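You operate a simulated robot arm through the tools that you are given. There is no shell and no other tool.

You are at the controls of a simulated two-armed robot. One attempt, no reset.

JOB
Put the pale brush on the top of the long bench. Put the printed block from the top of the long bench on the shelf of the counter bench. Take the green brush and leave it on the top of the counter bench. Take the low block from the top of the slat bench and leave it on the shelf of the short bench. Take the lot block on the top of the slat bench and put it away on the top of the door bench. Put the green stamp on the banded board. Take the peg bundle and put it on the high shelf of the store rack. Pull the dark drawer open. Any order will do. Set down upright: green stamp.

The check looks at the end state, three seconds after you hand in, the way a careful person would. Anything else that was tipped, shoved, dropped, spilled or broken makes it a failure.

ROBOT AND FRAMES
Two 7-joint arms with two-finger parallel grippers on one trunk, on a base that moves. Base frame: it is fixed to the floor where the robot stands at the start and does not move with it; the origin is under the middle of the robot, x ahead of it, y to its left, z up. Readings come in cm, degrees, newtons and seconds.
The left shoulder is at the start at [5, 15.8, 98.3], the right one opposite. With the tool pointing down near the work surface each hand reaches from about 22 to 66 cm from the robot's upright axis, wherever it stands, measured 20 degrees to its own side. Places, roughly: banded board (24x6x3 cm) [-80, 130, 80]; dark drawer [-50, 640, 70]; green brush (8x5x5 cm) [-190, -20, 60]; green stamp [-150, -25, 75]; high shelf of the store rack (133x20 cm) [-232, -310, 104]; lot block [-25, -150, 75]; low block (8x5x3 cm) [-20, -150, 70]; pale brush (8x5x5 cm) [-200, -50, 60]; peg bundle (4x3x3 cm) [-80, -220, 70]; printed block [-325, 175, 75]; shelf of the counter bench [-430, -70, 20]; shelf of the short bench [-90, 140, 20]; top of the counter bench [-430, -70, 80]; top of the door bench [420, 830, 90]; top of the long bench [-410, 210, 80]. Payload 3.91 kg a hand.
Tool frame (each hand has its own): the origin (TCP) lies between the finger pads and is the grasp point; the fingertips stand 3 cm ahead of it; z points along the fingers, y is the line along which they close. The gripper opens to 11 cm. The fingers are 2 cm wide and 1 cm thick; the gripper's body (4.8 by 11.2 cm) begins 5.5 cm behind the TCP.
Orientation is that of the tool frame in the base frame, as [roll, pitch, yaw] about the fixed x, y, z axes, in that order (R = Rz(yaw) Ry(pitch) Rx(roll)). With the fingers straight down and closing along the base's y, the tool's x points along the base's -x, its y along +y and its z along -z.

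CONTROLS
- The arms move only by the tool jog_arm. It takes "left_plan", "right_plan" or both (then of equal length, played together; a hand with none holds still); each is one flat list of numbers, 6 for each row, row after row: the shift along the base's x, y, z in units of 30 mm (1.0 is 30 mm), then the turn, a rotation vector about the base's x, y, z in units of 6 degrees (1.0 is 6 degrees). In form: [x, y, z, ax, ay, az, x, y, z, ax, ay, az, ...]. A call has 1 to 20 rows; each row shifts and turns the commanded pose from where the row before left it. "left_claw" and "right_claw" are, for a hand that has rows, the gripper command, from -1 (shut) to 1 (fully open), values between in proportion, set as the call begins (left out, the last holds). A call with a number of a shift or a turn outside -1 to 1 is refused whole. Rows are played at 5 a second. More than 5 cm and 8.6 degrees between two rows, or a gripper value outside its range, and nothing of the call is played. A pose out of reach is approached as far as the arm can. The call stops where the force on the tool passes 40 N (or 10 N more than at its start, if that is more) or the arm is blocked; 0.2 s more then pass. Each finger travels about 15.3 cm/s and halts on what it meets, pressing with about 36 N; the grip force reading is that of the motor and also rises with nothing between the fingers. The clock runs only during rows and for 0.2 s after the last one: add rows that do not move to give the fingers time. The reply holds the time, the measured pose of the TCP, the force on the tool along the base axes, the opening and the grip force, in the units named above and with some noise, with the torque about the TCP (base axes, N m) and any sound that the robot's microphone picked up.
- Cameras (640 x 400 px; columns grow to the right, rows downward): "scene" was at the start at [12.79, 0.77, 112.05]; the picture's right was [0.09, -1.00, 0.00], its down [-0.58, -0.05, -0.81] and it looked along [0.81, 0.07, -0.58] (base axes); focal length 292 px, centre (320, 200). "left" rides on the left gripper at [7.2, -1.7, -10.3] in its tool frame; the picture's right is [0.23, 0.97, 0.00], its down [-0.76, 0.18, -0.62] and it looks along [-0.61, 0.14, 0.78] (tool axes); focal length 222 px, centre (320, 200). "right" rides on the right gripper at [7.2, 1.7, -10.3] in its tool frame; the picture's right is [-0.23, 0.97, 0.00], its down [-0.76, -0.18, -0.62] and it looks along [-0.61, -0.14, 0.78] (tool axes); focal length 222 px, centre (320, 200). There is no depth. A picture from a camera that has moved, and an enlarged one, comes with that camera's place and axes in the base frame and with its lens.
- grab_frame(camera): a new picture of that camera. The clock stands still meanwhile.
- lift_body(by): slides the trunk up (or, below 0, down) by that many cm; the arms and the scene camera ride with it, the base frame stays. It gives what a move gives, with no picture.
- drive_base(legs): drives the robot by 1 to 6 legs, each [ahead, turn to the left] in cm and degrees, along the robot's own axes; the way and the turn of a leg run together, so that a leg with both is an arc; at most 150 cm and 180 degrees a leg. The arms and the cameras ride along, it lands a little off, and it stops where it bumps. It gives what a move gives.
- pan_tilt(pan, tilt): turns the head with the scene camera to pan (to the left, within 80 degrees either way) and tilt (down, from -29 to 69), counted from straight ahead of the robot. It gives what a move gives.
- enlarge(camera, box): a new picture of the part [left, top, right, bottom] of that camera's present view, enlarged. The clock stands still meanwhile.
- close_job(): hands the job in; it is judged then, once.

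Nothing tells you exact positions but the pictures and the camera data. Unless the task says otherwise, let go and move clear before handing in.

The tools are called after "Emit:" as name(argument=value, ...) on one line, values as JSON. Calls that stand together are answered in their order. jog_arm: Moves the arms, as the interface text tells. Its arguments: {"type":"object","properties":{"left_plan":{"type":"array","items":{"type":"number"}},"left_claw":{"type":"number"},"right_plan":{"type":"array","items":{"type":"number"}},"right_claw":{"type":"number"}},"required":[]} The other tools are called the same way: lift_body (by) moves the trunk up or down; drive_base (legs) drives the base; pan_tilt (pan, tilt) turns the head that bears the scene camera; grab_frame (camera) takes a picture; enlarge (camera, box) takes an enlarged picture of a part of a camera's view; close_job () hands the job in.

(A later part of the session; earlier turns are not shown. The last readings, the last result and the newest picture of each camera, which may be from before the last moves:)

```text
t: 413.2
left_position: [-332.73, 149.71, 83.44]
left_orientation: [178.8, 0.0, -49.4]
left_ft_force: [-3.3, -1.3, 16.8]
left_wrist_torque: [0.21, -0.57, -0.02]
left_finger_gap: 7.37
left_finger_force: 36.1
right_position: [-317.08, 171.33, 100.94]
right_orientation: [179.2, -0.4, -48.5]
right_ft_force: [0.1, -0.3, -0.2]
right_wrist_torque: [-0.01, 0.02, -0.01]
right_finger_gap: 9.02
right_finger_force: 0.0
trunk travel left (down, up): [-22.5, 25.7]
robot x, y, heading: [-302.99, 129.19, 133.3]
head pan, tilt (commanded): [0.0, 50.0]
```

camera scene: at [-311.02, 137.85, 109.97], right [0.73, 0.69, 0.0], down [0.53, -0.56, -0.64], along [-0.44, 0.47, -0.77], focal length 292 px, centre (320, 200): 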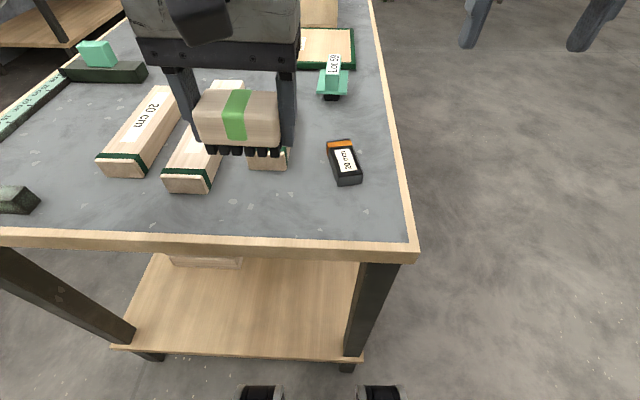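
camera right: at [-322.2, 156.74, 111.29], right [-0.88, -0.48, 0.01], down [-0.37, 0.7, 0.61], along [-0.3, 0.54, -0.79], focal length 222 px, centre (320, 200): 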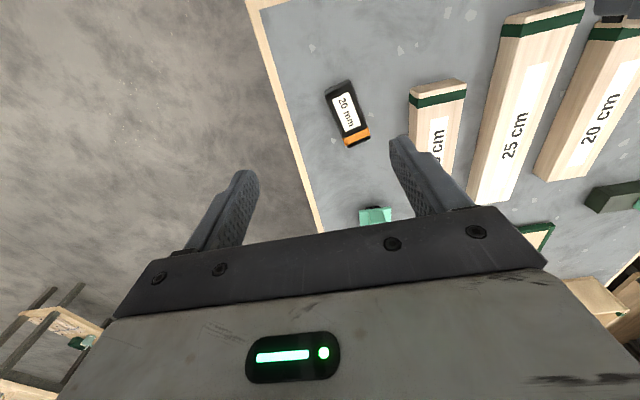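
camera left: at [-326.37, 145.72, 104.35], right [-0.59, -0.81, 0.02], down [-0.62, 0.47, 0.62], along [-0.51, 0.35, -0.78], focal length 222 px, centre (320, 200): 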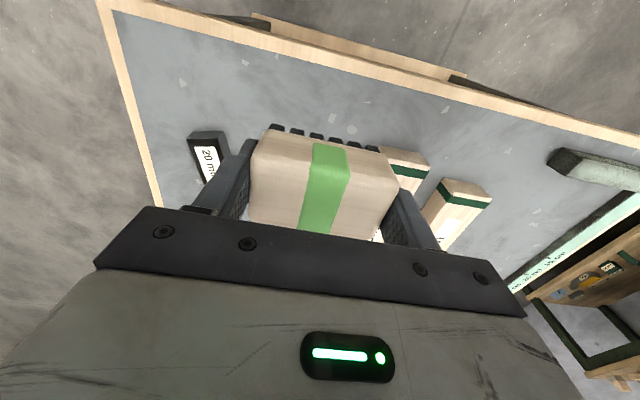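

Contact on the bench top (z≈80). Easing and releasing the pale brush.

Emit:
jog_arm(left_plan=[0, 0, 0.04, 0, 0, 0, 0, 0, 0, 0, 0, 0])

Emit:
jog_arm(left_plan=[0, 0, 0, 0, 0, 0, 0, 0, 0, 0, 0, 0, 0, 0, 0, 0, 0, 0], left_claw=0.64)

Emit:
jog_arm(left_plan=[0, 0, 0.3, 0, 0, 0, 0, 0, 0.5, 0, 0, 0, 0, 0, 0.7, 0, 0, 0, 0, 0, 0.8, 0, 0, 0, 0, 0, 0.8, 0, 0, 0, 0, 0, 0.8, 0, 0, 0, -0.6, -0.57, 0.8, 0, 0, 0, -0.7, -0.67, 0.5, 0, 0, 0, -0.7, -0.67, 0, 0, 0, 0, -0.7, -0.67, 0, 0, 0, 0])

Emit:
grab_frame(camera="scene")

```text
t: 413.8
left_position: [-332.7, 149.67, 83.49]
left_orientation: [178.6, -0.2, -49.3]
left_ft_force: [-4.3, -0.3, 9.2]
left_wrist_torque: [0.27, -0.09, 0.09]
left_finger_gap: 7.33
left_finger_force: 35.8
right_position: [-316.96, 171.31, 100.96]
right_orientation: [179.1, -0.4, -48.5]
right_ft_force: [-0.2, 0.5, -0.4]
right_wrist_torque: [0.0, -0.01, -0.02]
right_finger_gap: 9.04
right_finger_force: 0.0
trunk travel left (down, up): [-22.5, 25.7]
robot x, y, heading: [-303.06, 129.38, 133.4]
head pan, tilt (commanded): [0.0, 50.0]
```

```text
t: 414.6
left_position: [-332.73, 149.75, 83.48]
left_orientation: [178.8, -0.4, -49.4]
left_ft_force: [0.0, -1.0, -0.7]
left_wrist_torque: [-0.01, 0.0, 0.0]
left_finger_gap: 9.03
left_finger_force: 0.0
right_position: [-317.16, 171.38, 100.89]
right_orientation: [179.2, -0.4, -48.5]
right_ft_force: [0.2, -0.6, 0.4]
right_wrist_torque: [-0.01, 0.05, 0.01]
right_finger_gap: 9.01
right_finger_force: 0.1
trunk travel left (down, up): [-22.5, 25.7]
robot x, y, heading: [-303.03, 129.39, 133.5]
head pan, tilt (commanded): [0.0, 50.0]
```

```text
t: 416.8
left_position: [-340.51, 142.06, 98.72]
left_orientation: [178.7, -0.3, -49.5]
left_ft_force: [0.5, 0.4, 0.4]
left_wrist_torque: [0.0, 0.04, -0.01]
left_finger_gap: 9.05
left_finger_force: 0.2
right_position: [-317.13, 171.36, 100.78]
right_orientation: [179.2, -0.4, -48.5]
right_ft_force: [0.1, -0.6, 0.0]
right_wrist_torque: [-0.04, -0.01, 0.0]
right_finger_gap: 9.0
right_finger_force: 0.0
trunk travel left (down, up): [-22.5, 25.7]
robot x, y, heading: [-302.98, 129.44, 133.4]
head pan, tilt (commanded): [0.0, 50.0]
```

```text
taken
camera scene: at [-311.03, 137.83, 109.97], right [0.73, 0.69, 0.0], down [0.53, -0.56, -0.64], along [-0.44, 0.47, -0.77], focal length 292 px, centre (320, 200)
```

scene: 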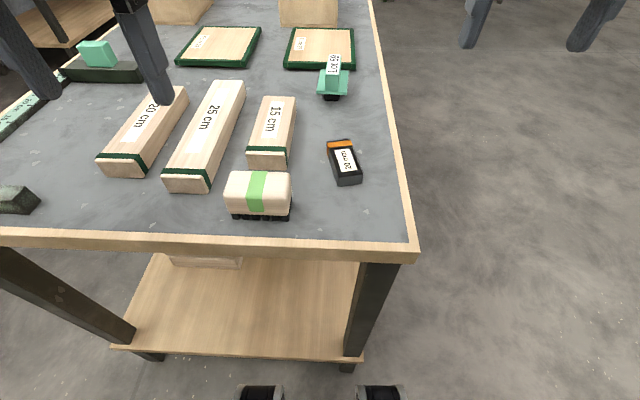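

Pale brush placed on the long bench. Now the printed block: I'll bring the right hand above it with a 20° forward tilt, closing across its 3.5 cm width.

Emit:
jog_arm(right_plan=[-0.8, -0.57, 0, 0, 0, 0.52, -0.8, -0.57, 0, 0, 0, 0.52, -0.8, -0.57, 0, 0, 0, 0.52, -0.8, -0.57, 0, 0, 0, 0.52, -0.6, -0.4, 0, 0.327, 0.45, 0, -0.33, -0.25, -0.3, 0.327, 0.45, 0, 0, 0, -0.5, 0.327, 0.45, 0, 0, 0, -0.6, 0.327, 0.45, 0, 0, 0, -0.6, 0.327, 0.45, 0, 0, 0, -0.6, 0.327, 0.45, 0], right_claw=0.18)

Emit:
grab_frame(camera="right")

Emit:
grab_frame(camera="scene")

```text
t: 419.0
left_position: [-340.51, 142.1, 98.74]
left_orientation: [178.6, -0.2, -49.4]
left_ft_force: [0.0, -0.1, -0.2]
left_wrist_torque: [0.04, 0.02, -0.05]
left_finger_gap: 9.03
left_finger_force: 0.1
right_position: [-329.42, 162.5, 92.98]
right_orientation: [179.0, 19.7, -36.0]
right_ft_force: [0.5, -1.4, 0.2]
right_wrist_torque: [-0.03, -0.04, -0.01]
right_finger_gap: 6.49
right_finger_force: 0.1
trunk travel left (down, up): [-22.5, 25.7]
robot x, y, heading: [-303.02, 129.45, 133.4]
head pan, tilt (commanded): [0.0, 50.0]
```

```text
taken
camera right: at [-322.03, 155.3, 100.37], right [-0.74, -0.66, 0.09], down [-0.3, 0.45, 0.84], along [-0.6, 0.6, -0.53], focal length 222 px, centre (320, 200)
```

right: 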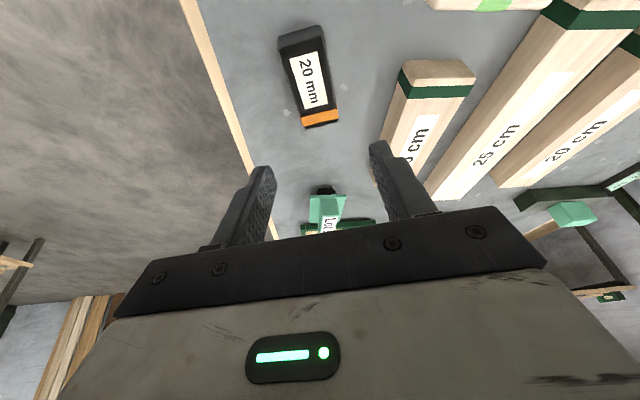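

```text
taken
camera scene: at [-311.02, 137.84, 109.98], right [0.73, 0.69, 0.0], down [0.53, -0.56, -0.64], along [-0.44, 0.47, -0.77], focal length 292 px, centre (320, 200)
```

scene: 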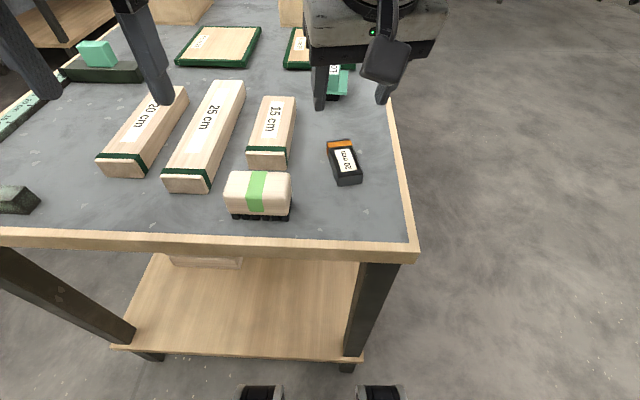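

Alignment looks right. Descending to the table carefully.

Emit:
jog_arm(right_plan=[0, 0, -0.6, 0, 0, 0, 0, 0, -0.6, 0, 0, 0, 0, 0, -0.6, 0, 0, 0, 0, 0, -0.6, 0, 0, 0, 0, 0, -0.4, 0, 0, 0, 0, 0, 0, 0, 0, 0])

Emit:
grab_frame(camera="right")

Emit:
enlarge(camera="scene", box=[250, 80, 430, 220])

```text
t: 420.4
left_position: [-340.57, 142.06, 98.7]
left_orientation: [178.7, -0.3, -49.4]
left_ft_force: [-1.0, 0.5, -1.2]
left_wrist_torque: [-0.02, -0.01, 0.0]
left_finger_gap: 9.05
left_finger_force: 0.1
right_position: [-329.44, 162.54, 84.61]
right_orientation: [179.2, 19.6, -35.9]
right_ft_force: [-0.4, 0.1, 0.1]
right_wrist_torque: [0.03, -0.02, -0.02]
right_finger_gap: 6.49
right_finger_force: 0.0
trunk travel left (down, up): [-22.5, 25.7]
robot x, y, heading: [-303.16, 129.28, 133.7]
head pan, tilt (commanded): [0.0, 50.0]
```

```text
taken
camera right: at [-322.06, 155.25, 91.91], right [-0.74, -0.66, 0.09], down [-0.3, 0.45, 0.84], along [-0.6, 0.6, -0.54], focal length 222 px, centre (320, 200)
```

right: 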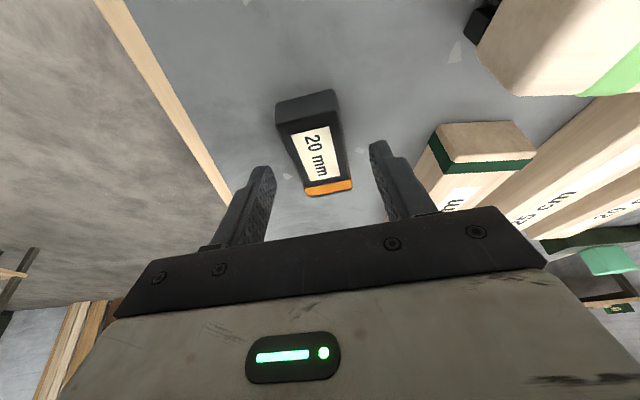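

```text
2.86 times, centred on (340, 150) of scene
camera zoom: at [-311.02, 137.84, 109.97], right [0.73, 0.69, 0.0], down [0.53, -0.56, -0.64], along [-0.44, 0.47, -0.77], focal length 835 px, centre (263, 343)
```

zoom: 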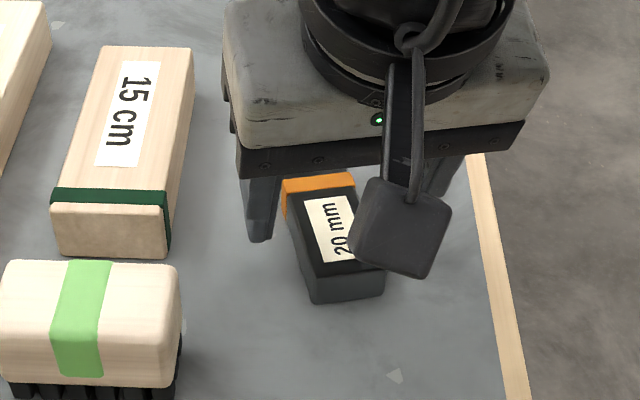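

Emit:
jog_arm(right_plan=[0, 0, -0.2, 0, 0, 0, 0, 0, 0, 0, 0, 0])

Emit:
jog_arm(right_plan=[0, 0, -0.1, 0, 0, 0, 0, 0, 0, 0, 0, 0])

Emit:
jog_arm(right_plan=[0, 0, -0.07, 0, 0, 0, 0, 0, 0, 0, 0, 0])

Emit:
jog_arm(right_plan=[0, 0, -0.07, 0, 0, 0, 0, 0, 0, 0, 0, 0])

```text
t: 421.0
left_position: [-340.52, 142.07, 98.79]
left_orientation: [178.7, -0.3, -49.5]
left_ft_force: [0.7, 0.3, 0.4]
left_wrist_torque: [-0.01, 0.02, -0.01]
left_finger_gap: 9.04
left_finger_force: 0.0
right_position: [-329.35, 162.55, 84.07]
right_orientation: [179.3, 19.6, -36.0]
right_ft_force: [0.5, -0.1, 0.2]
right_wrist_torque: [-0.02, -0.04, 0.01]
right_finger_gap: 6.47
right_finger_force: 0.1
trunk travel left (down, up): [-22.5, 25.7]
robot x, y, heading: [-302.86, 129.53, 133.3]
head pan, tilt (commanded): [0.0, 50.0]
```

```text
t: 421.6
left_position: [-340.52, 142.08, 98.8]
left_orientation: [178.7, -0.3, -49.3]
left_ft_force: [0.3, 0.1, 0.7]
left_wrist_torque: [-0.01, -0.01, 0.03]
left_finger_gap: 9.06
left_finger_force: 0.1
right_position: [-329.43, 162.5, 83.73]
right_orientation: [179.2, 19.7, -36.0]
right_ft_force: [0.9, -0.3, 0.1]
right_wrist_torque: [-0.01, 0.06, 0.01]
right_finger_gap: 6.49
right_finger_force: 0.2
trunk travel left (down, up): [-22.5, 25.7]
robot x, y, heading: [-303.13, 129.25, 133.2]
head pan, tilt (commanded): [0.0, 50.0]
```

```text
t: 422.2
left_position: [-340.49, 142.14, 98.71]
left_orientation: [178.8, -0.3, -49.4]
left_ft_force: [0.2, 0.2, -1.0]
left_wrist_torque: [-0.03, 0.03, 0.01]
left_finger_gap: 9.02
left_finger_force: 0.1
right_position: [-329.39, 162.55, 83.55]
right_orientation: [179.2, 19.6, -36.1]
right_ft_force: [0.6, -0.3, -0.3]
right_wrist_torque: [0.0, -0.01, -0.02]
right_finger_gap: 6.5
right_finger_force: 0.1
trunk travel left (down, up): [-22.5, 25.7]
robot x, y, heading: [-303.07, 129.6, 133.5]
head pan, tilt (commanded): [0.0, 50.0]
```

```text
t: 422.8
left_position: [-340.48, 142.16, 98.68]
left_orientation: [178.7, -0.2, -49.3]
left_ft_force: [0.5, -0.7, -0.5]
left_wrist_torque: [-0.02, 0.01, -0.01]
left_finger_gap: 9.03
left_finger_force: 0.1
right_position: [-329.24, 162.6, 83.3]
right_orientation: [179.2, 19.6, -36.0]
right_ft_force: [-0.1, -0.5, 0.8]
right_wrist_torque: [-0.03, -0.01, -0.01]
right_finger_gap: 6.51
right_finger_force: 0.1
trunk travel left (down, up): [-22.5, 25.7]
robot x, y, heading: [-302.76, 129.29, 133.5]
head pan, tilt (commanded): [0.0, 50.0]
```

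Just above the table; closing on the block and lifting slightly.

Emit:
jog_arm(right_plan=[0, 0, 0, 0, 0, 0, 0, 0, 0, 0, 0, 0, 0, 0, 0, 0, 0, 0, 0, 0, 0, 0, 0, 0], right_claw=-1)

Emit:
jog_arm(right_plan=[0, 0, 0.1, 0, 0, 0, 0, 0, 0.1, 0, 0, 0, 0, 0, 0.2, 0, 0, 0, 0, 0, 0.3, 0, 0, 0])

Emit:
grab_frame(camera="right")

```text
t: 423.8
left_position: [-340.5, 142.08, 98.78]
left_orientation: [178.6, -0.3, -49.3]
left_ft_force: [0.2, -0.1, -0.8]
left_wrist_torque: [0.02, 0.01, -0.03]
left_finger_gap: 9.01
left_finger_force: 0.1
right_position: [-329.4, 162.61, 83.34]
right_orientation: [179.3, 19.6, -35.9]
right_ft_force: [0.3, -0.6, 0.5]
right_wrist_torque: [0.06, 0.01, 0.03]
right_finger_gap: 3.5
right_finger_force: 35.8
trunk travel left (down, up): [-22.5, 25.7]
robot x, y, heading: [-303.14, 129.24, 133.4]
head pan, tilt (commanded): [0.0, 50.0]
```

```text
t: 424.8
left_position: [-340.63, 142.05, 98.73]
left_orientation: [178.7, -0.3, -49.4]
left_ft_force: [0.6, -0.3, 0.0]
left_wrist_torque: [-0.01, 0.01, -0.03]
left_finger_gap: 9.04
left_finger_force: 0.1
right_position: [-329.36, 162.52, 85.56]
right_orientation: [179.2, 19.5, -36.0]
right_ft_force: [-0.5, -0.7, -2.0]
right_wrist_torque: [0.0, -0.04, -0.02]
right_finger_gap: 3.53
right_finger_force: 36.1
trunk travel left (down, up): [-22.5, 25.7]
robot x, y, heading: [-302.91, 129.33, 133.7]
head pan, tilt (commanded): [0.0, 50.0]
```

```text
taken
camera right: at [-322.03, 155.29, 92.8], right [-0.74, -0.66, 0.09], down [-0.3, 0.45, 0.84], along [-0.6, 0.6, -0.54], focal length 222 px, centre (320, 200)
```

right: 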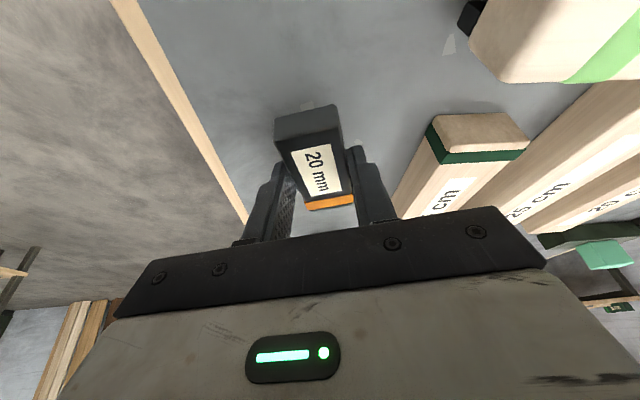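

Emit:
jog_arm(right_plan=[0, 0, 0.4, 0, 0, 0, 0, 0, 0.5, 0, 0, 0, 0, 0, 0.6, 0, 0, 0, 0, 0, 0.6, 0, 0, 0, 0, 0, 0.6, 0, 0, 0, 0, 0, 0.6, 0, 0, 0])

Emit:
grab_frame(camera="right")

Emit:
grab_frame(camera="scene")

```text
t: 426.2
left_position: [-340.5, 142.02, 98.73]
left_orientation: [178.6, -0.3, -49.4]
left_ft_force: [0.8, 0.9, 0.1]
left_wrist_torque: [0.03, -0.01, -0.01]
left_finger_gap: 9.02
left_finger_force: 0.1
right_position: [-329.35, 162.55, 95.43]
right_orientation: [179.2, 19.6, -36.1]
right_ft_force: [0.9, 0.0, -2.4]
right_wrist_torque: [0.0, -0.03, 0.01]
right_finger_gap: 3.52
right_finger_force: 36.0
trunk travel left (down, up): [-22.5, 25.7]
robot x, y, heading: [-302.63, 129.54, 133.5]
head pan, tilt (commanded): [0.0, 50.0]
```

```text
taken
camera right: at [-322.03, 155.3, 102.71], right [-0.74, -0.66, 0.09], down [-0.3, 0.45, 0.84], along [-0.6, 0.6, -0.54], focal length 222 px, centre (320, 200)
```

right: 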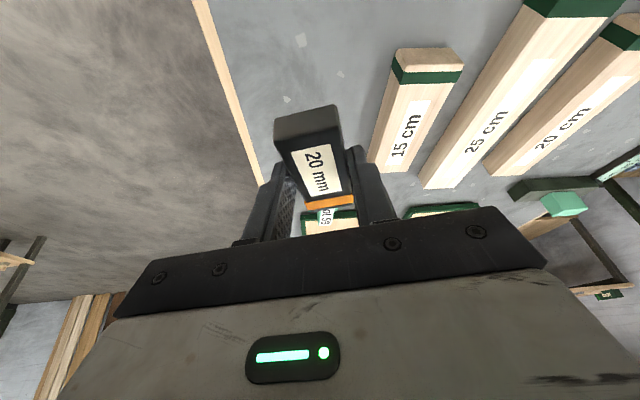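

```text
taken
camera scene: at [-311.02, 137.84, 109.97], right [0.73, 0.69, 0.0], down [0.53, -0.56, -0.64], along [-0.44, 0.47, -0.77], focal length 292 px, centre (320, 200)
```

scene: 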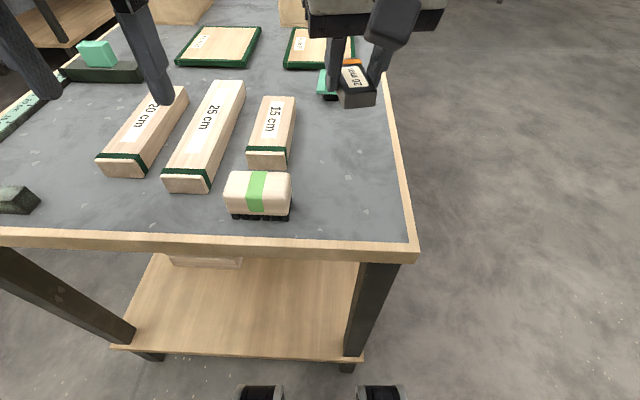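

The printed block is securely held. I'll tuck the right hand and drive back to the counter bench's front.

Emit:
jog_arm(right_plan=[0.7, 0.1, 0.2, 0, 0, 0, 0.9, 0.113, 0.2, 0, 0, 0, 0.9, 0.113, 0.2, 0, 0, 0, 0.9, 0.113, 0.2, 0, 0, 0, 0.9, 0.113, 0.1, 0, 0, 0])

Emit:
drive_base(legs=[[-25, 0], [0, 101.2], [93, 0], [0, 20.6], [45, 0], [0, -33.1]])

Emit:
pan_tilt(pan=0, tilt=40)

Emit:
grab_frame(camera="scene")

Emit:
grab_frame(camera="right")

```text
t: 427.4
left_position: [-340.41, 142.02, 98.7]
left_orientation: [178.7, -0.4, -49.4]
left_ft_force: [0.4, -1.4, -0.2]
left_wrist_torque: [0.0, -0.02, 0.01]
left_finger_gap: 9.04
left_finger_force: 0.1
right_position: [-316.21, 164.15, 97.96]
right_orientation: [179.3, 19.6, -36.0]
right_ft_force: [0.2, -0.2, -0.4]
right_wrist_torque: [0.01, 0.01, -0.01]
right_finger_gap: 3.55
right_finger_force: 36.0
trunk travel left (down, up): [-22.5, 25.7]
robot x, y, heading: [-303.16, 129.1, 133.6]
head pan, tilt (commanded): [0.0, 50.0]
```

```text
t: 443.0
left_position: [-361.71, -46.46, 98.78]
left_orientation: [178.7, -0.3, 40.7]
left_ft_force: [0.3, -0.9, 0.6]
left_wrist_torque: [0.0, -0.02, -0.03]
left_finger_gap: 9.01
left_finger_force: 0.0
right_position: [-383.89, -22.36, 98.0]
right_orientation: [179.3, 19.6, 54.2]
right_ft_force: [0.6, 0.9, -1.6]
right_wrist_torque: [0.02, -0.03, -0.01]
right_finger_gap: 3.51
right_finger_force: 36.0
trunk travel left (down, up): [-22.5, 25.7]
robot x, y, heading: [-349.16, -8.92, -136.2]
head pan, tilt (commanded): [0.0, 50.0]
```

```text
t: 443.7
left_position: [-361.79, -46.41, 98.62]
left_orientation: [178.6, -0.1, 40.7]
left_ft_force: [0.2, 0.5, -0.3]
left_wrist_torque: [0.01, -0.02, 0.0]
left_finger_gap: 9.01
left_finger_force: 0.0
right_position: [-383.98, -22.32, 97.96]
right_orientation: [179.2, 19.5, 54.2]
right_ft_force: [-1.5, 0.5, -1.4]
right_wrist_torque: [0.01, 0.0, 0.01]
right_finger_gap: 3.54
right_finger_force: 35.9
trunk travel left (down, up): [-22.5, 25.7]
robot x, y, heading: [-349.12, -9.01, -136.4]
head pan, tilt (commanded): [0.0, 40.0]
```

```text
taken
camera scene: at [-358.07, -17.55, 111.38], right [-0.69, 0.72, 0.0], down [0.47, 0.44, -0.77], along [-0.55, -0.53, -0.64], focal length 292 px, centre (320, 200)
```

scene: 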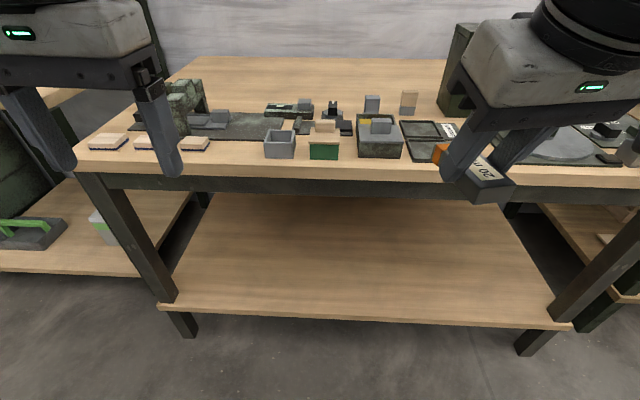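

```text
taken
camera right: at [-376.72, -14.91, 105.28], right [0.67, -0.74, 0.09], down [-0.45, -0.3, 0.84], along [-0.59, -0.6, -0.54], focal length 222 px, centre (320, 200)
```

right: 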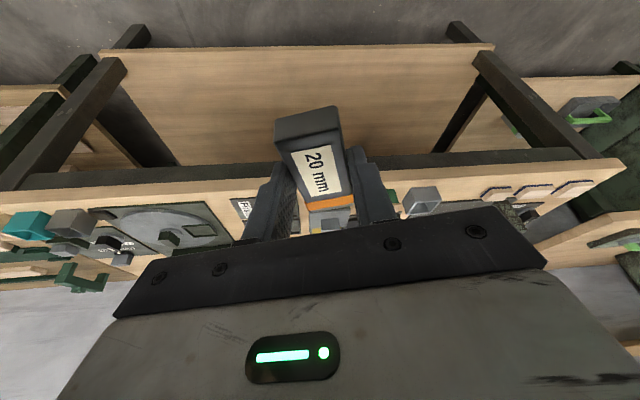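

I'm squarely in front of the counter bench; its lower shelf is empty. Lowering the trunk now, keeping the left hand high.

Emit:
lift_body(by=-22)

Emit:
jog_arm(left_plan=[0, 0, 0.7, 0, 0, 0, 0, 0, 0.7, 0, 0, 0, 0, 0, 0.7, 0, 0, 0, 0, 0, 0.7, 0, 0, 0, 0, 0, 0.7, 0, 0, 0, 0, 0, 0.7, 0, 0, 0, 0, 0, 0.7, 0, 0, 0, 0, 0, 0.7, 0, 0, 0, 0, 0, 0.7, 0, 0, 0, 0, 0, 0.5, 0, 0, 0], right_plan=[-0.05, -0.05, -0.7, 0, 0, -0.175, -0.05, -0.05, -0.8, 0, 0, -0.175, -0.05, -0.05, -0.8, 0, 0, -0.175, -0.05, -0.05, -0.8, 0, 0, -0.175, -0.05, -0.05, -0.8, 0, 0, -0.175, -0.05, -0.05, -0.8, 0, 0, -0.175, -0.05, -0.05, -0.8, 0, 0, -0.175, -0.05, -0.05, -0.8, 0, 0, -0.175, -0.05, -0.05, -0.8, 0, 0, -0.175, -0.05, -0.05, -0.7, 0, 0, -0.175])

Emit:
grab_frame(camera="scene")

```text
t: 446.0
left_position: [-361.65, -46.52, 76.79]
left_orientation: [178.7, -0.1, 40.8]
left_ft_force: [-0.1, 0.5, 1.0]
left_wrist_torque: [0.0, 0.03, 0.0]
left_finger_gap: 9.02
left_finger_force: 0.1
right_position: [-384.01, -22.48, 76.02]
right_orientation: [179.2, 19.5, 54.1]
right_ft_force: [0.4, -0.5, -1.2]
right_wrist_torque: [0.03, 0.01, 0.01]
right_finger_gap: 3.5
right_finger_force: 35.9
trunk travel left (down, up): [-0.5, 47.7]
robot x, y, heading: [-348.68, -8.66, -136.0]
head pan, tilt (commanded): [0.0, 40.0]
```

```text
t: 448.2
left_position: [-361.67, -46.45, 97.19]
left_orientation: [178.7, -0.2, 40.8]
left_ft_force: [-0.6, 0.2, 0.0]
left_wrist_torque: [0.04, 0.01, 0.0]
left_finger_gap: 9.03
left_finger_force: 0.1
right_position: [-385.56, -23.84, 52.57]
right_orientation: [179.1, 19.6, 43.8]
right_ft_force: [0.3, -0.4, -0.2]
right_wrist_torque: [0.04, -0.03, 0.02]
right_finger_gap: 3.54
right_finger_force: 36.4
trunk travel left (down, up): [-0.5, 47.7]
robot x, y, heading: [-349.07, -8.77, -136.3]
head pan, tilt (commanded): [0.0, 40.0]
```

```text
taken
camera scene: at [-358.07, -17.55, 89.39], right [-0.69, 0.72, 0.0], down [0.46, 0.44, -0.77], along [-0.55, -0.53, -0.64], focal length 292 px, centre (320, 200)
```

scene: 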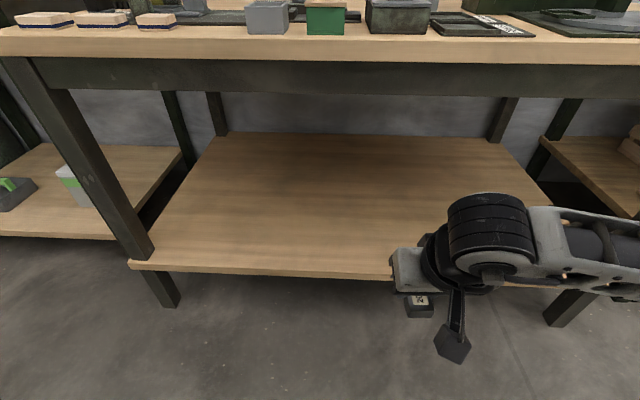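

Right hand is low with the block; both legs are far. Driving 15 cm forward, then reaching over the shelf.

Emit:
drive_base(legs=[[15, 0]])

Emit:
jog_arm(right_plan=[-0.58, -0.55, -0.3, 0, 0, 0, -0.58, -0.55, -0.3, 0, 0, 0, -0.58, -0.55, -0.4, 0, 0, 0, -0.58, -0.55, -0.5, 0, 0, 0, -0.58, -0.55, -0.6, 0, 0, 0, -0.58, -0.55, -0.6, 0, 0, 0])

Emit:
grab_frame(camera="scene")

Emit:
grab_frame(camera="right")

```text
t: 449.6
left_position: [-372.27, -56.44, 97.25]
left_orientation: [178.6, -0.2, 40.8]
left_ft_force: [0.6, 0.8, 0.1]
left_wrist_torque: [0.02, -0.03, -0.03]
left_finger_gap: 9.03
left_finger_force: 0.0
right_position: [-395.98, -33.82, 52.56]
right_orientation: [179.2, 19.6, 43.8]
right_ft_force: [0.2, 0.4, -1.3]
right_wrist_torque: [-0.01, -0.01, 0.0]
right_finger_gap: 3.55
right_finger_force: 36.4
trunk travel left (down, up): [-0.5, 47.7]
robot x, y, heading: [-359.69, -19.23, -136.5]
head pan, tilt (commanded): [0.0, 40.0]
```

```text
t: 451.0
left_position: [-372.3, -56.43, 97.23]
left_orientation: [178.7, -0.2, 40.8]
left_ft_force: [-0.1, -0.3, 0.2]
left_wrist_torque: [0.01, 0.01, 0.02]
left_finger_gap: 9.01
left_finger_force: 0.0
right_position: [-406.66, -43.84, 44.46]
right_orientation: [179.1, 19.6, 43.8]
right_ft_force: [-0.2, 0.9, -1.8]
right_wrist_torque: [0.03, 0.0, -0.02]
right_finger_gap: 3.52
right_finger_force: 35.8
trunk travel left (down, up): [-0.5, 47.7]
robot x, y, heading: [-359.66, -18.66, -136.1]
head pan, tilt (commanded): [0.0, 40.0]
```

```text
taken
camera scene: at [-368.63, -27.64, 89.39], right [-0.69, 0.72, 0.0], down [0.46, 0.44, -0.77], along [-0.55, -0.53, -0.64], focal length 292 px, centre (320, 200)
```

scene: 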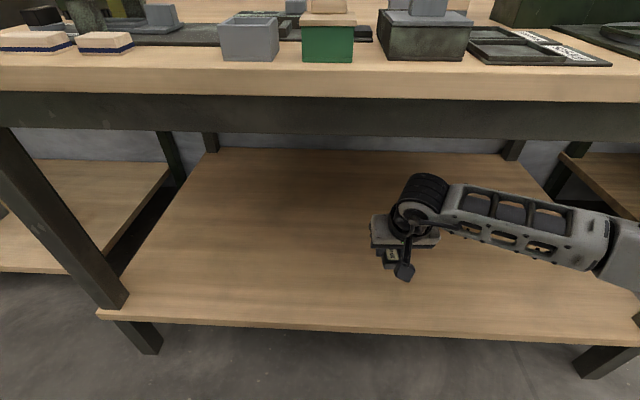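

```text
taken
camera right: at [-398.15, -37.77, 51.74], right [0.52, -0.85, 0.09], down [-0.5, -0.22, 0.84], along [-0.69, -0.48, -0.54], focal length 222 px, centre (320, 200)
```

right: 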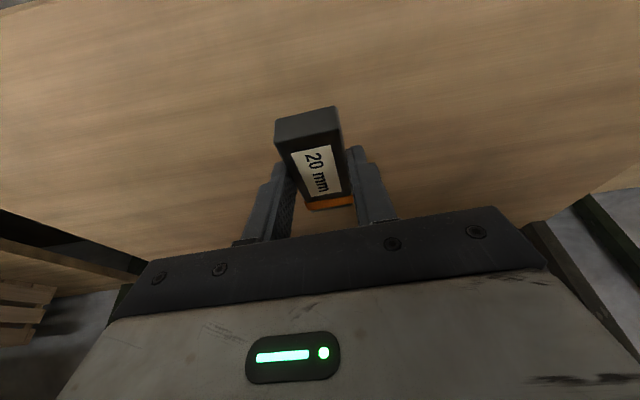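

Over the empty shelf. Lowering.

Emit:
jog_arm(right_plan=[0, 0, -0.6, 0, 0, 0, 0, 0, -0.6, 0, 0, 0, 0, 0, -0.6, 0, 0, 0, 0, 0, -0.6, 0, 0, 0, 0, 0, -0.6, 0, 0, 0, 0, 0, -0.6, 0, 0, 0, 0, 0, -0.6, 0, 0, 0, 0, 0, -0.3, 0, 0, 0])

Emit:
grab_frame(camera="scene")

Emit:
grab_frame(camera="right")

```text
t: 452.8
left_position: [-372.34, -56.42, 97.12]
left_orientation: [178.7, -0.2, 40.7]
left_ft_force: [0.1, 0.0, -0.3]
left_wrist_torque: [0.0, -0.04, -0.02]
left_finger_gap: 9.0
left_finger_force: 0.0
right_position: [-406.45, -44.0, 30.84]
right_orientation: [179.1, 19.7, 43.8]
right_ft_force: [0.5, -0.4, -2.3]
right_wrist_torque: [0.04, -0.01, -0.02]
right_finger_gap: 3.54
right_finger_force: 35.9
trunk travel left (down, up): [-0.5, 47.7]
robot x, y, heading: [-359.44, -19.17, -136.4]
head pan, tilt (commanded): [0.0, 40.0]
```

```text
taken
camera scene: at [-368.63, -27.65, 89.39], right [-0.69, 0.72, 0.0], down [0.46, 0.44, -0.77], along [-0.55, -0.53, -0.64], focal length 292 px, centre (320, 200)
```

scene: 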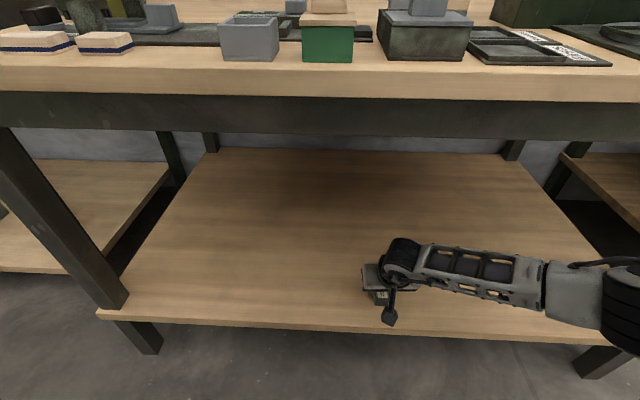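

```text
taken
camera right: at [-397.97, -37.89, 38.2], right [0.52, -0.85, 0.09], down [-0.5, -0.22, 0.84], along [-0.69, -0.48, -0.54], focal length 222 px, centre (320, 200)
```

right: 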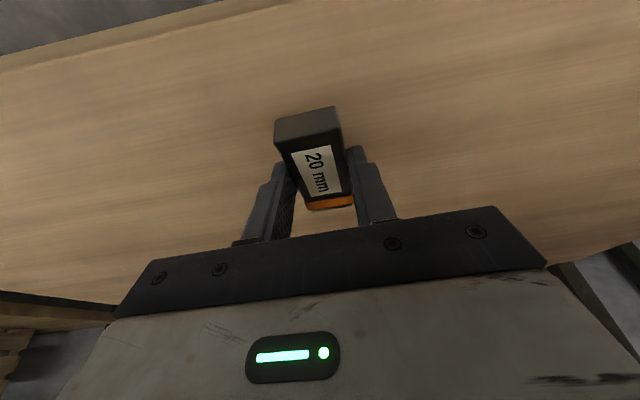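

Emit:
jog_arm(right_plan=[0, 0, -0.4, 0, 0, 0, 0, 0, -0.4, 0, 0, 0, 0, 0, -0.3, 0, 0, 0, 0, 0, 0, 0, 0, 0])

Emit:
jog_arm(right_plan=[0, 0, -0.2, 0, 0, 0, 0, 0, 0, 0, 0, 0])

Emit:
jog_arm(right_plan=[0, 0, -0.15, 0, 0, 0, 0, 0, 0, 0, 0, 0])

Emit:
jog_arm(right_plan=[0, 0, -0.1, 0, 0, 0, 0, 0, 0, 0, 0, 0])

```text
t: 453.8
left_position: [-372.1, -56.33, 97.33]
left_orientation: [178.9, 0.0, 40.8]
left_ft_force: [0.3, -0.5, -0.4]
left_wrist_torque: [0.03, -0.01, -0.02]
left_finger_gap: 8.99
left_finger_force: 0.1
right_position: [-406.61, -44.14, 28.36]
right_orientation: [179.0, 20.2, 43.6]
right_ft_force: [5.2, 6.9, 40.0]
right_wrist_torque: [0.33, 0.36, -0.14]
right_finger_gap: 3.55
right_finger_force: 36.3
trunk travel left (down, up): [-0.5, 47.7]
robot x, y, heading: [-359.22, -18.62, -136.7]
head pan, tilt (commanded): [0.0, 40.0]
```

```text
t: 454.1
left_position: [-372.05, -56.51, 97.24]
left_orientation: [178.8, -0.2, 40.7]
left_ft_force: [0.2, 0.0, -0.5]
left_wrist_torque: [0.0, 0.0, -0.03]
left_finger_gap: 9.01
left_finger_force: 0.1
right_position: [-406.7, -44.26, 28.11]
right_orientation: [179.0, 20.2, 43.7]
right_ft_force: [3.8, 6.0, 21.9]
right_wrist_torque: [0.68, -0.05, -0.15]
right_finger_gap: 3.55
right_finger_force: 35.7
trunk travel left (down, up): [-0.5, 47.7]
robot x, y, heading: [-359.48, -18.98, -136.0]
head pan, tilt (commanded): [0.0, 40.0]
stopped in row 1 (right hand): the force on the tool passed its limit at 57 N (the readings are from after the stop); the commanded pose is now the measured one
```

```text
t: 454.4
left_position: [-372.21, -56.5, 97.2]
left_orientation: [178.8, -0.1, 40.6]
left_ft_force: [0.2, -0.4, -0.2]
left_wrist_torque: [0.0, 0.02, -0.04]
left_finger_gap: 9.03
left_finger_force: 0.0
right_position: [-406.7, -44.43, 28.2]
right_orientation: [178.9, 20.3, 43.5]
right_ft_force: [4.4, 5.7, 17.1]
right_wrist_torque: [0.66, -0.12, -0.15]
right_finger_gap: 3.53
right_finger_force: 36.2
trunk travel left (down, up): [-0.5, 47.7]
robot x, y, heading: [-359.67, -19.09, -136.4]
head pan, tilt (commanded): [0.0, 40.0]
stopped in row 1 (right hand): the force on the tool passed its limit at 47 N (the readings are from after the stop); the commanded pose is now the measured one
```

```text
t: 454.8
left_position: [-372.13, -56.38, 97.17]
left_orientation: [178.7, -0.2, 40.6]
left_ft_force: [0.2, 0.3, 0.6]
left_wrist_torque: [-0.02, 0.0, -0.01]
left_finger_gap: 9.04
left_finger_force: 0.0
right_position: [-406.75, -44.35, 28.23]
right_orientation: [178.8, 20.4, 43.5]
right_ft_force: [4.5, 4.9, 17.5]
right_wrist_torque: [0.69, -0.08, -0.13]
right_finger_gap: 3.53
right_finger_force: 36.4
trunk travel left (down, up): [-0.5, 47.7]
robot x, y, heading: [-359.71, -18.75, -136.5]
head pan, tilt (commanded): [0.0, 40.0]
stopped in row 2 (right hand): the force on the tool passed its limit at 44 N (the readings are from after the stop); the commanded pose is now the measured one
```

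Contact at z≈28.2 near the block's underside, suggesting the shelf is at z≈25. Let me verify visually.

Emit:
grab_frame(camera="right")

Emit:
enlarge(camera="scene", box=[310, 220, 470, 340])

```text
taken
camera right: at [-398.24, -38.36, 35.36], right [0.52, -0.85, 0.1], down [-0.49, -0.2, 0.85], along [-0.7, -0.49, -0.52], focal length 222 px, centre (320, 200)
```

right: 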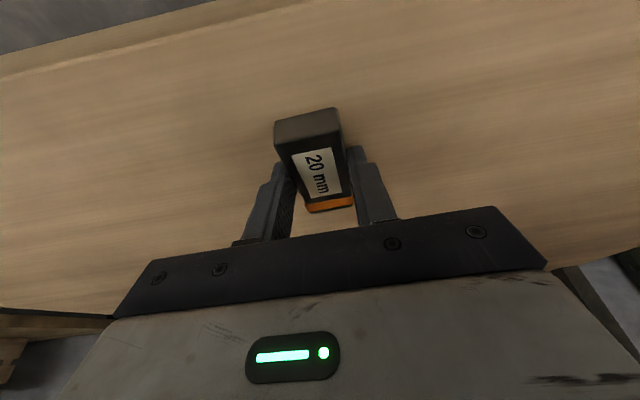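

```text
3.33 times, centred on (390, 280) of scene
camera zoom: at [-368.53, -27.54, 89.39], right [-0.69, 0.72, 0.0], down [0.46, 0.44, -0.77], along [-0.56, -0.53, -0.64], focal length 974 px, centre (87, -67)
```

zoom: 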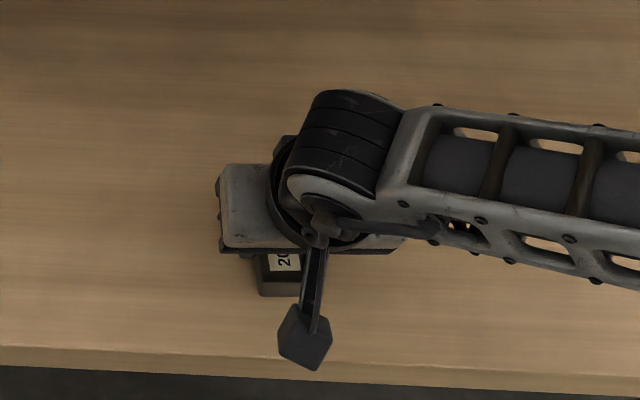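

The evidence agrees (shelf ≈ z 25). Easing pressure and releasing the block.

Emit:
jog_arm(right_plan=[0, 0, 0.06, 0, 0, 0, 0, 0, 0, 0, 0, 0])

Emit:
jog_arm(right_plan=[0, 0, 0, 0, 0, 0, 0, 0, 0, 0, 0, 0, 0, 0, 0, 0, 0, 0], right_claw=0.1)

Emit:
grab_frame(camera="right")

```text
t: 455.4
left_position: [-372.21, -56.52, 97.15]
left_orientation: [178.8, -0.2, 40.7]
left_ft_force: [0.5, 0.2, 0.4]
left_wrist_torque: [-0.02, -0.03, 0.01]
left_finger_gap: 9.0
left_finger_force: 0.1
right_position: [-406.72, -44.46, 28.24]
right_orientation: [178.9, 20.3, 43.6]
right_ft_force: [-2.4, -2.7, 4.9]
right_wrist_torque: [0.04, 0.13, 0.06]
right_finger_gap: 3.55
right_finger_force: 35.8
trunk travel left (down, up): [-0.5, 47.7]
robot x, y, heading: [-359.69, -18.68, -136.4]
head pan, tilt (commanded): [0.0, 40.0]
```

```text
t: 456.2
left_position: [-372.3, -56.4, 97.22]
left_orientation: [178.8, -0.2, 40.6]
left_ft_force: [-0.2, 0.2, -0.3]
left_wrist_torque: [-0.01, 0.0, -0.04]
left_finger_gap: 9.0
left_finger_force: 0.1
right_position: [-406.58, -44.49, 28.24]
right_orientation: [178.7, 20.2, 43.6]
right_ft_force: [9.0, -2.3, 9.5]
right_wrist_torque: [0.14, -0.09, -0.14]
right_finger_gap: 5.71
right_finger_force: 0.0
trunk travel left (down, up): [-0.5, 47.7]
robot x, y, heading: [-359.78, -18.91, -136.4]
head pan, tilt (commanded): [0.0, 40.0]
```

```text
taken
camera right: at [-398.15, -38.32, 35.41], right [0.52, -0.85, 0.1], down [-0.49, -0.21, 0.84], along [-0.7, -0.49, -0.53], focal length 222 px, centre (320, 200)
```

right: 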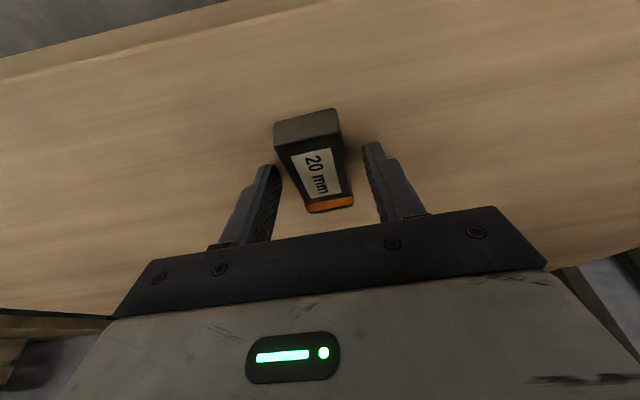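

The printed block rests on the shelf. Withdrawing: up a bit, then straight back.

Emit:
jog_arm(right_plan=[0, 0, 0.2, 0, 0, 0, 0, 0, 0.4, 0, 0, 0, 0, 0, 0.6, 0, 0, 0, 0, 0, 0.7, 0, 0, 0, 0, 0, 0.7, 0, 0, 0, 0.5, 0.47, 0.5, 0, 0, 0, 0.58, 0.55, 0.5, 0, 0, 0, 0.58, 0.55, 0.5, 0, 0, 0, 0.58, 0.55, 0.5, 0, 0, 0, 0.58, 0.55, 0.5, 0, 0, 0])

Emit:
grab_frame(camera="scene")

```text
t: 458.4
left_position: [-372.17, -56.5, 97.23]
left_orientation: [178.8, -0.3, 40.8]
left_ft_force: [1.2, -0.6, 0.5]
left_wrist_torque: [0.0, 0.0, 0.02]
left_finger_gap: 9.0
left_finger_force: 0.1
right_position: [-398.46, -36.26, 43.55]
right_orientation: [178.9, 20.3, 43.4]
right_ft_force: [0.1, -0.3, 0.2]
right_wrist_torque: [-0.03, -0.02, 0.0]
right_finger_gap: 6.05
right_finger_force: 0.0
trunk travel left (down, up): [-0.5, 47.7]
robot x, y, heading: [-359.7, -19.09, -136.3]
head pan, tilt (commanded): [0.0, 40.0]
```

```text
taken
camera scene: at [-368.62, -27.59, 89.39], right [-0.69, 0.72, 0.0], down [0.47, 0.44, -0.77], along [-0.55, -0.53, -0.64], focal length 292 px, centre (320, 200)
```

scene: 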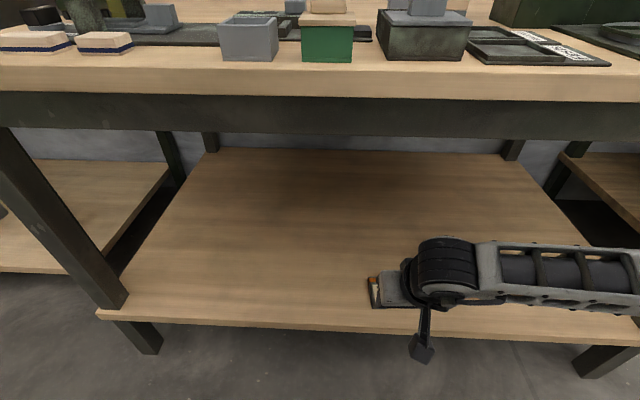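

Emit:
drive_base(legs=[[-22, 0]])

Emit:
grab_frame(camera="scene")

Emit:
enlarge(camera="scene", box=[240, 140, 440, 280])

```text
t: 460.1
left_position: [-356.3, -41.28, 97.22]
left_orientation: [178.8, -0.4, 40.5]
left_ft_force: [-0.2, 0.7, 0.0]
left_wrist_torque: [-0.02, 0.0, -0.02]
left_finger_gap: 8.99
left_finger_force: 0.2
right_position: [-382.56, -20.97, 43.49]
right_orientation: [178.9, 20.3, 43.4]
right_ft_force: [1.1, -0.9, 0.0]
right_wrist_torque: [-0.01, -0.01, 0.02]
right_finger_gap: 6.01
right_finger_force: 0.1
trunk travel left (down, up): [-0.5, 47.7]
robot x, y, heading: [-343.33, -3.75, -136.5]
head pan, tilt (commanded): [0.0, 40.0]
```

```text
taken
camera scene: at [-352.62, -12.33, 89.39], right [-0.69, 0.73, 0.0], down [0.47, 0.44, -0.77], along [-0.56, -0.53, -0.64], focal length 292 px, centre (320, 200)
```

scene: 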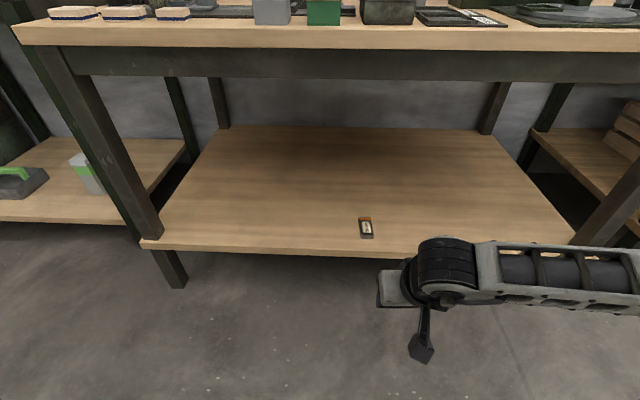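

```text
2.86 times, centred on (340, 210) of scene
camera zoom: at [-352.62, -12.33, 89.39], right [-0.69, 0.73, 0.0], down [0.47, 0.44, -0.77], along [-0.56, -0.53, -0.64], focal length 835 px, centre (263, 171)
```

zoom: 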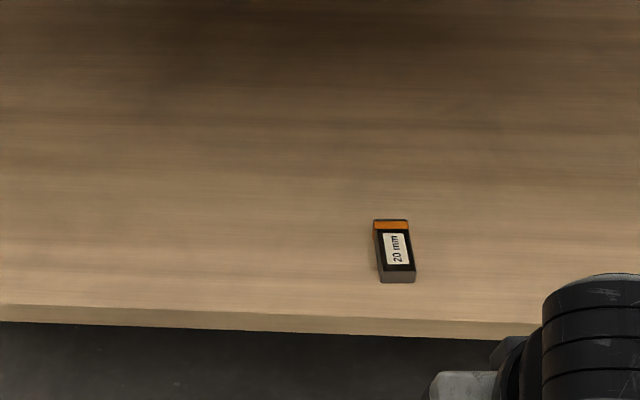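

Printed block lies flat on the counter's shelf. Raising the trunk and restoring both hands to carry poses.

Emit:
lift_body(by=22)

Emit:
jog_arm(left_plan=[0, 0, -0.6, 0, 0, 0, 0, 0, -0.6, 0, 0, 0, 0, 0, -0.6, 0, 0, 0, 0, 0, -0.6, 0, 0, 0, 0, 0, -0.6, 0, 0, 0, 0, 0, -0.6, 0, 0, 0, 0, 0, -0.6, 0, 0, 0, 0, 0, -0.6, 0, 0, 0, 0, 0, -0.6, 0, 0, 0, 0, 0, -0.6, 0, 0, 0, 0, 0, -0.6, 0, 0, 0], right_plan=[0.1, 0.1, 1, 0.387, -0.41, 0, 0.1, 0.1, 1, 0.387, -0.41, 0, 0.1, 0.1, 1, 0.387, -0.41, 0, 0.1, 0.1, 1, 0.387, -0.41, 0, 0.1, 0.1, 1, 0.387, -0.41, 0, 0.1, 0.1, 1, 0.387, -0.41, 0, 0, 0, 1, 0, 0, 0, 0, 0, 1, 0, 0, 0, 0, 0, 1, 0, 0, 0, 0, 0, 1, 0, 0, 0, 0, 0, 1, 0, 0, 0], left_claw=1, right_claw=1)

```text
t: 462.5
left_position: [-356.25, -41.23, 119.19]
left_orientation: [178.9, -0.3, 40.4]
left_ft_force: [-0.2, 0.0, -0.8]
left_wrist_torque: [-0.01, 0.01, -0.01]
left_finger_gap: 9.02
left_finger_force: 0.0
right_position: [-382.44, -20.95, 65.54]
right_orientation: [178.8, 20.2, 43.4]
right_ft_force: [-0.2, -0.2, -0.1]
right_wrist_torque: [-0.03, -0.04, 0.0]
right_finger_gap: 6.05
right_finger_force: 0.1
trunk travel left (down, up): [-22.5, 25.7]
robot x, y, heading: [-343.87, -3.94, -136.6]
head pan, tilt (commanded): [0.0, 40.0]
```

```text
t: 464.9
left_position: [-356.26, -41.14, 99.27]
left_orientation: [178.9, -0.2, 40.6]
left_ft_force: [1.2, 0.2, 0.0]
left_wrist_torque: [-0.02, 0.01, -0.01]
left_finger_gap: 11.03
left_finger_force: 0.0
right_position: [-380.69, -19.27, 98.43]
right_orientation: [178.9, 0.0, 43.6]
right_ft_force: [0.0, -0.5, 0.5]
right_wrist_torque: [-0.02, 0.01, 0.02]
right_finger_gap: 11.01
right_finger_force: 0.0
trunk travel left (down, up): [-22.5, 25.7]
robot x, y, heading: [-343.46, -3.66, -136.4]
head pan, tilt (commanded): [0.0, 40.0]
```

Now the lot block. Driving back around the central table to the slat bench.

Emit:
drive_base(legs=[[0, 75.4], [89, 0], [0, 27.5], [113, 0], [0, 46.5], [143, 0]])

Emit:
drive_base(legs=[[0, -61]])

Emit:
pan_tilt(pan=0, tilt=40)

Emit:
grab_frame(camera="scene")

```text
t: 488.4
left_position: [-36.99, -85.0, 99.3]
left_orientation: [178.8, -0.3, -170.6]
left_ft_force: [0.8, 1.3, -0.6]
left_wrist_torque: [0.0, -0.01, -0.01]
left_finger_gap: 11.01
left_finger_force: 0.0
right_position: [-27.31, -116.61, 98.52]
right_orientation: [178.9, 0.0, -167.8]
right_ft_force: [-0.3, 0.3, 0.6]
right_wrist_torque: [0.01, 0.04, 0.0]
right_finger_gap: 11.02
right_finger_force: 0.0
trunk travel left (down, up): [-22.5, 25.7]
robot x, y, heading: [-66.98, -110.35, 12.5]
head pan, tilt (commanded): [0.0, 40.0]
```

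```text
t: 491.5
left_position: [-30.11, -124.63, 99.31]
left_orientation: [178.7, -0.3, 128.3]
left_ft_force: [0.3, 0.2, 1.0]
left_wrist_torque: [0.01, 0.01, -0.03]
left_finger_gap: 11.01
left_finger_force: 0.0
right_position: [-53.1, -148.16, 98.41]
right_orientation: [178.8, 0.0, 131.2]
right_ft_force: [-1.5, -0.4, 0.6]
right_wrist_torque: [-0.02, 0.01, -0.01]
right_finger_gap: 11.0
right_finger_force: 0.0
trunk travel left (down, up): [-22.5, 25.7]
robot x, y, heading: [-66.96, -110.8, -48.9]
head pan, tilt (commanded): [0.0, 40.0]
```

```text
t: 492.1
left_position: [-30.09, -124.71, 99.4]
left_orientation: [178.8, -0.2, 128.3]
left_ft_force: [-0.3, 0.3, -0.5]
left_wrist_torque: [0.0, 0.0, 0.01]
left_finger_gap: 10.99
left_finger_force: 0.0
right_position: [-53.0, -148.12, 98.46]
right_orientation: [178.8, 0.0, 131.0]
right_ft_force: [-0.8, 0.0, 0.1]
right_wrist_torque: [-0.01, -0.01, 0.0]
right_finger_gap: 11.0
right_finger_force: 0.1
trunk travel left (down, up): [-22.5, 25.7]
robot x, y, heading: [-67.28, -110.48, -48.6]
head pan, tilt (commanded): [0.0, 40.0]
```

```text
taken
camera scene: at [-58.8, -119.95, 111.39], right [-0.75, -0.66, 0.0], down [-0.42, 0.48, -0.77], along [0.51, -0.58, -0.64], focal length 292 px, centre (320, 200)
```

scene: 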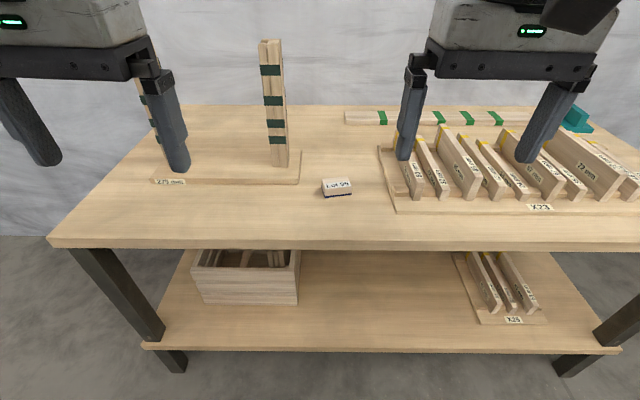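

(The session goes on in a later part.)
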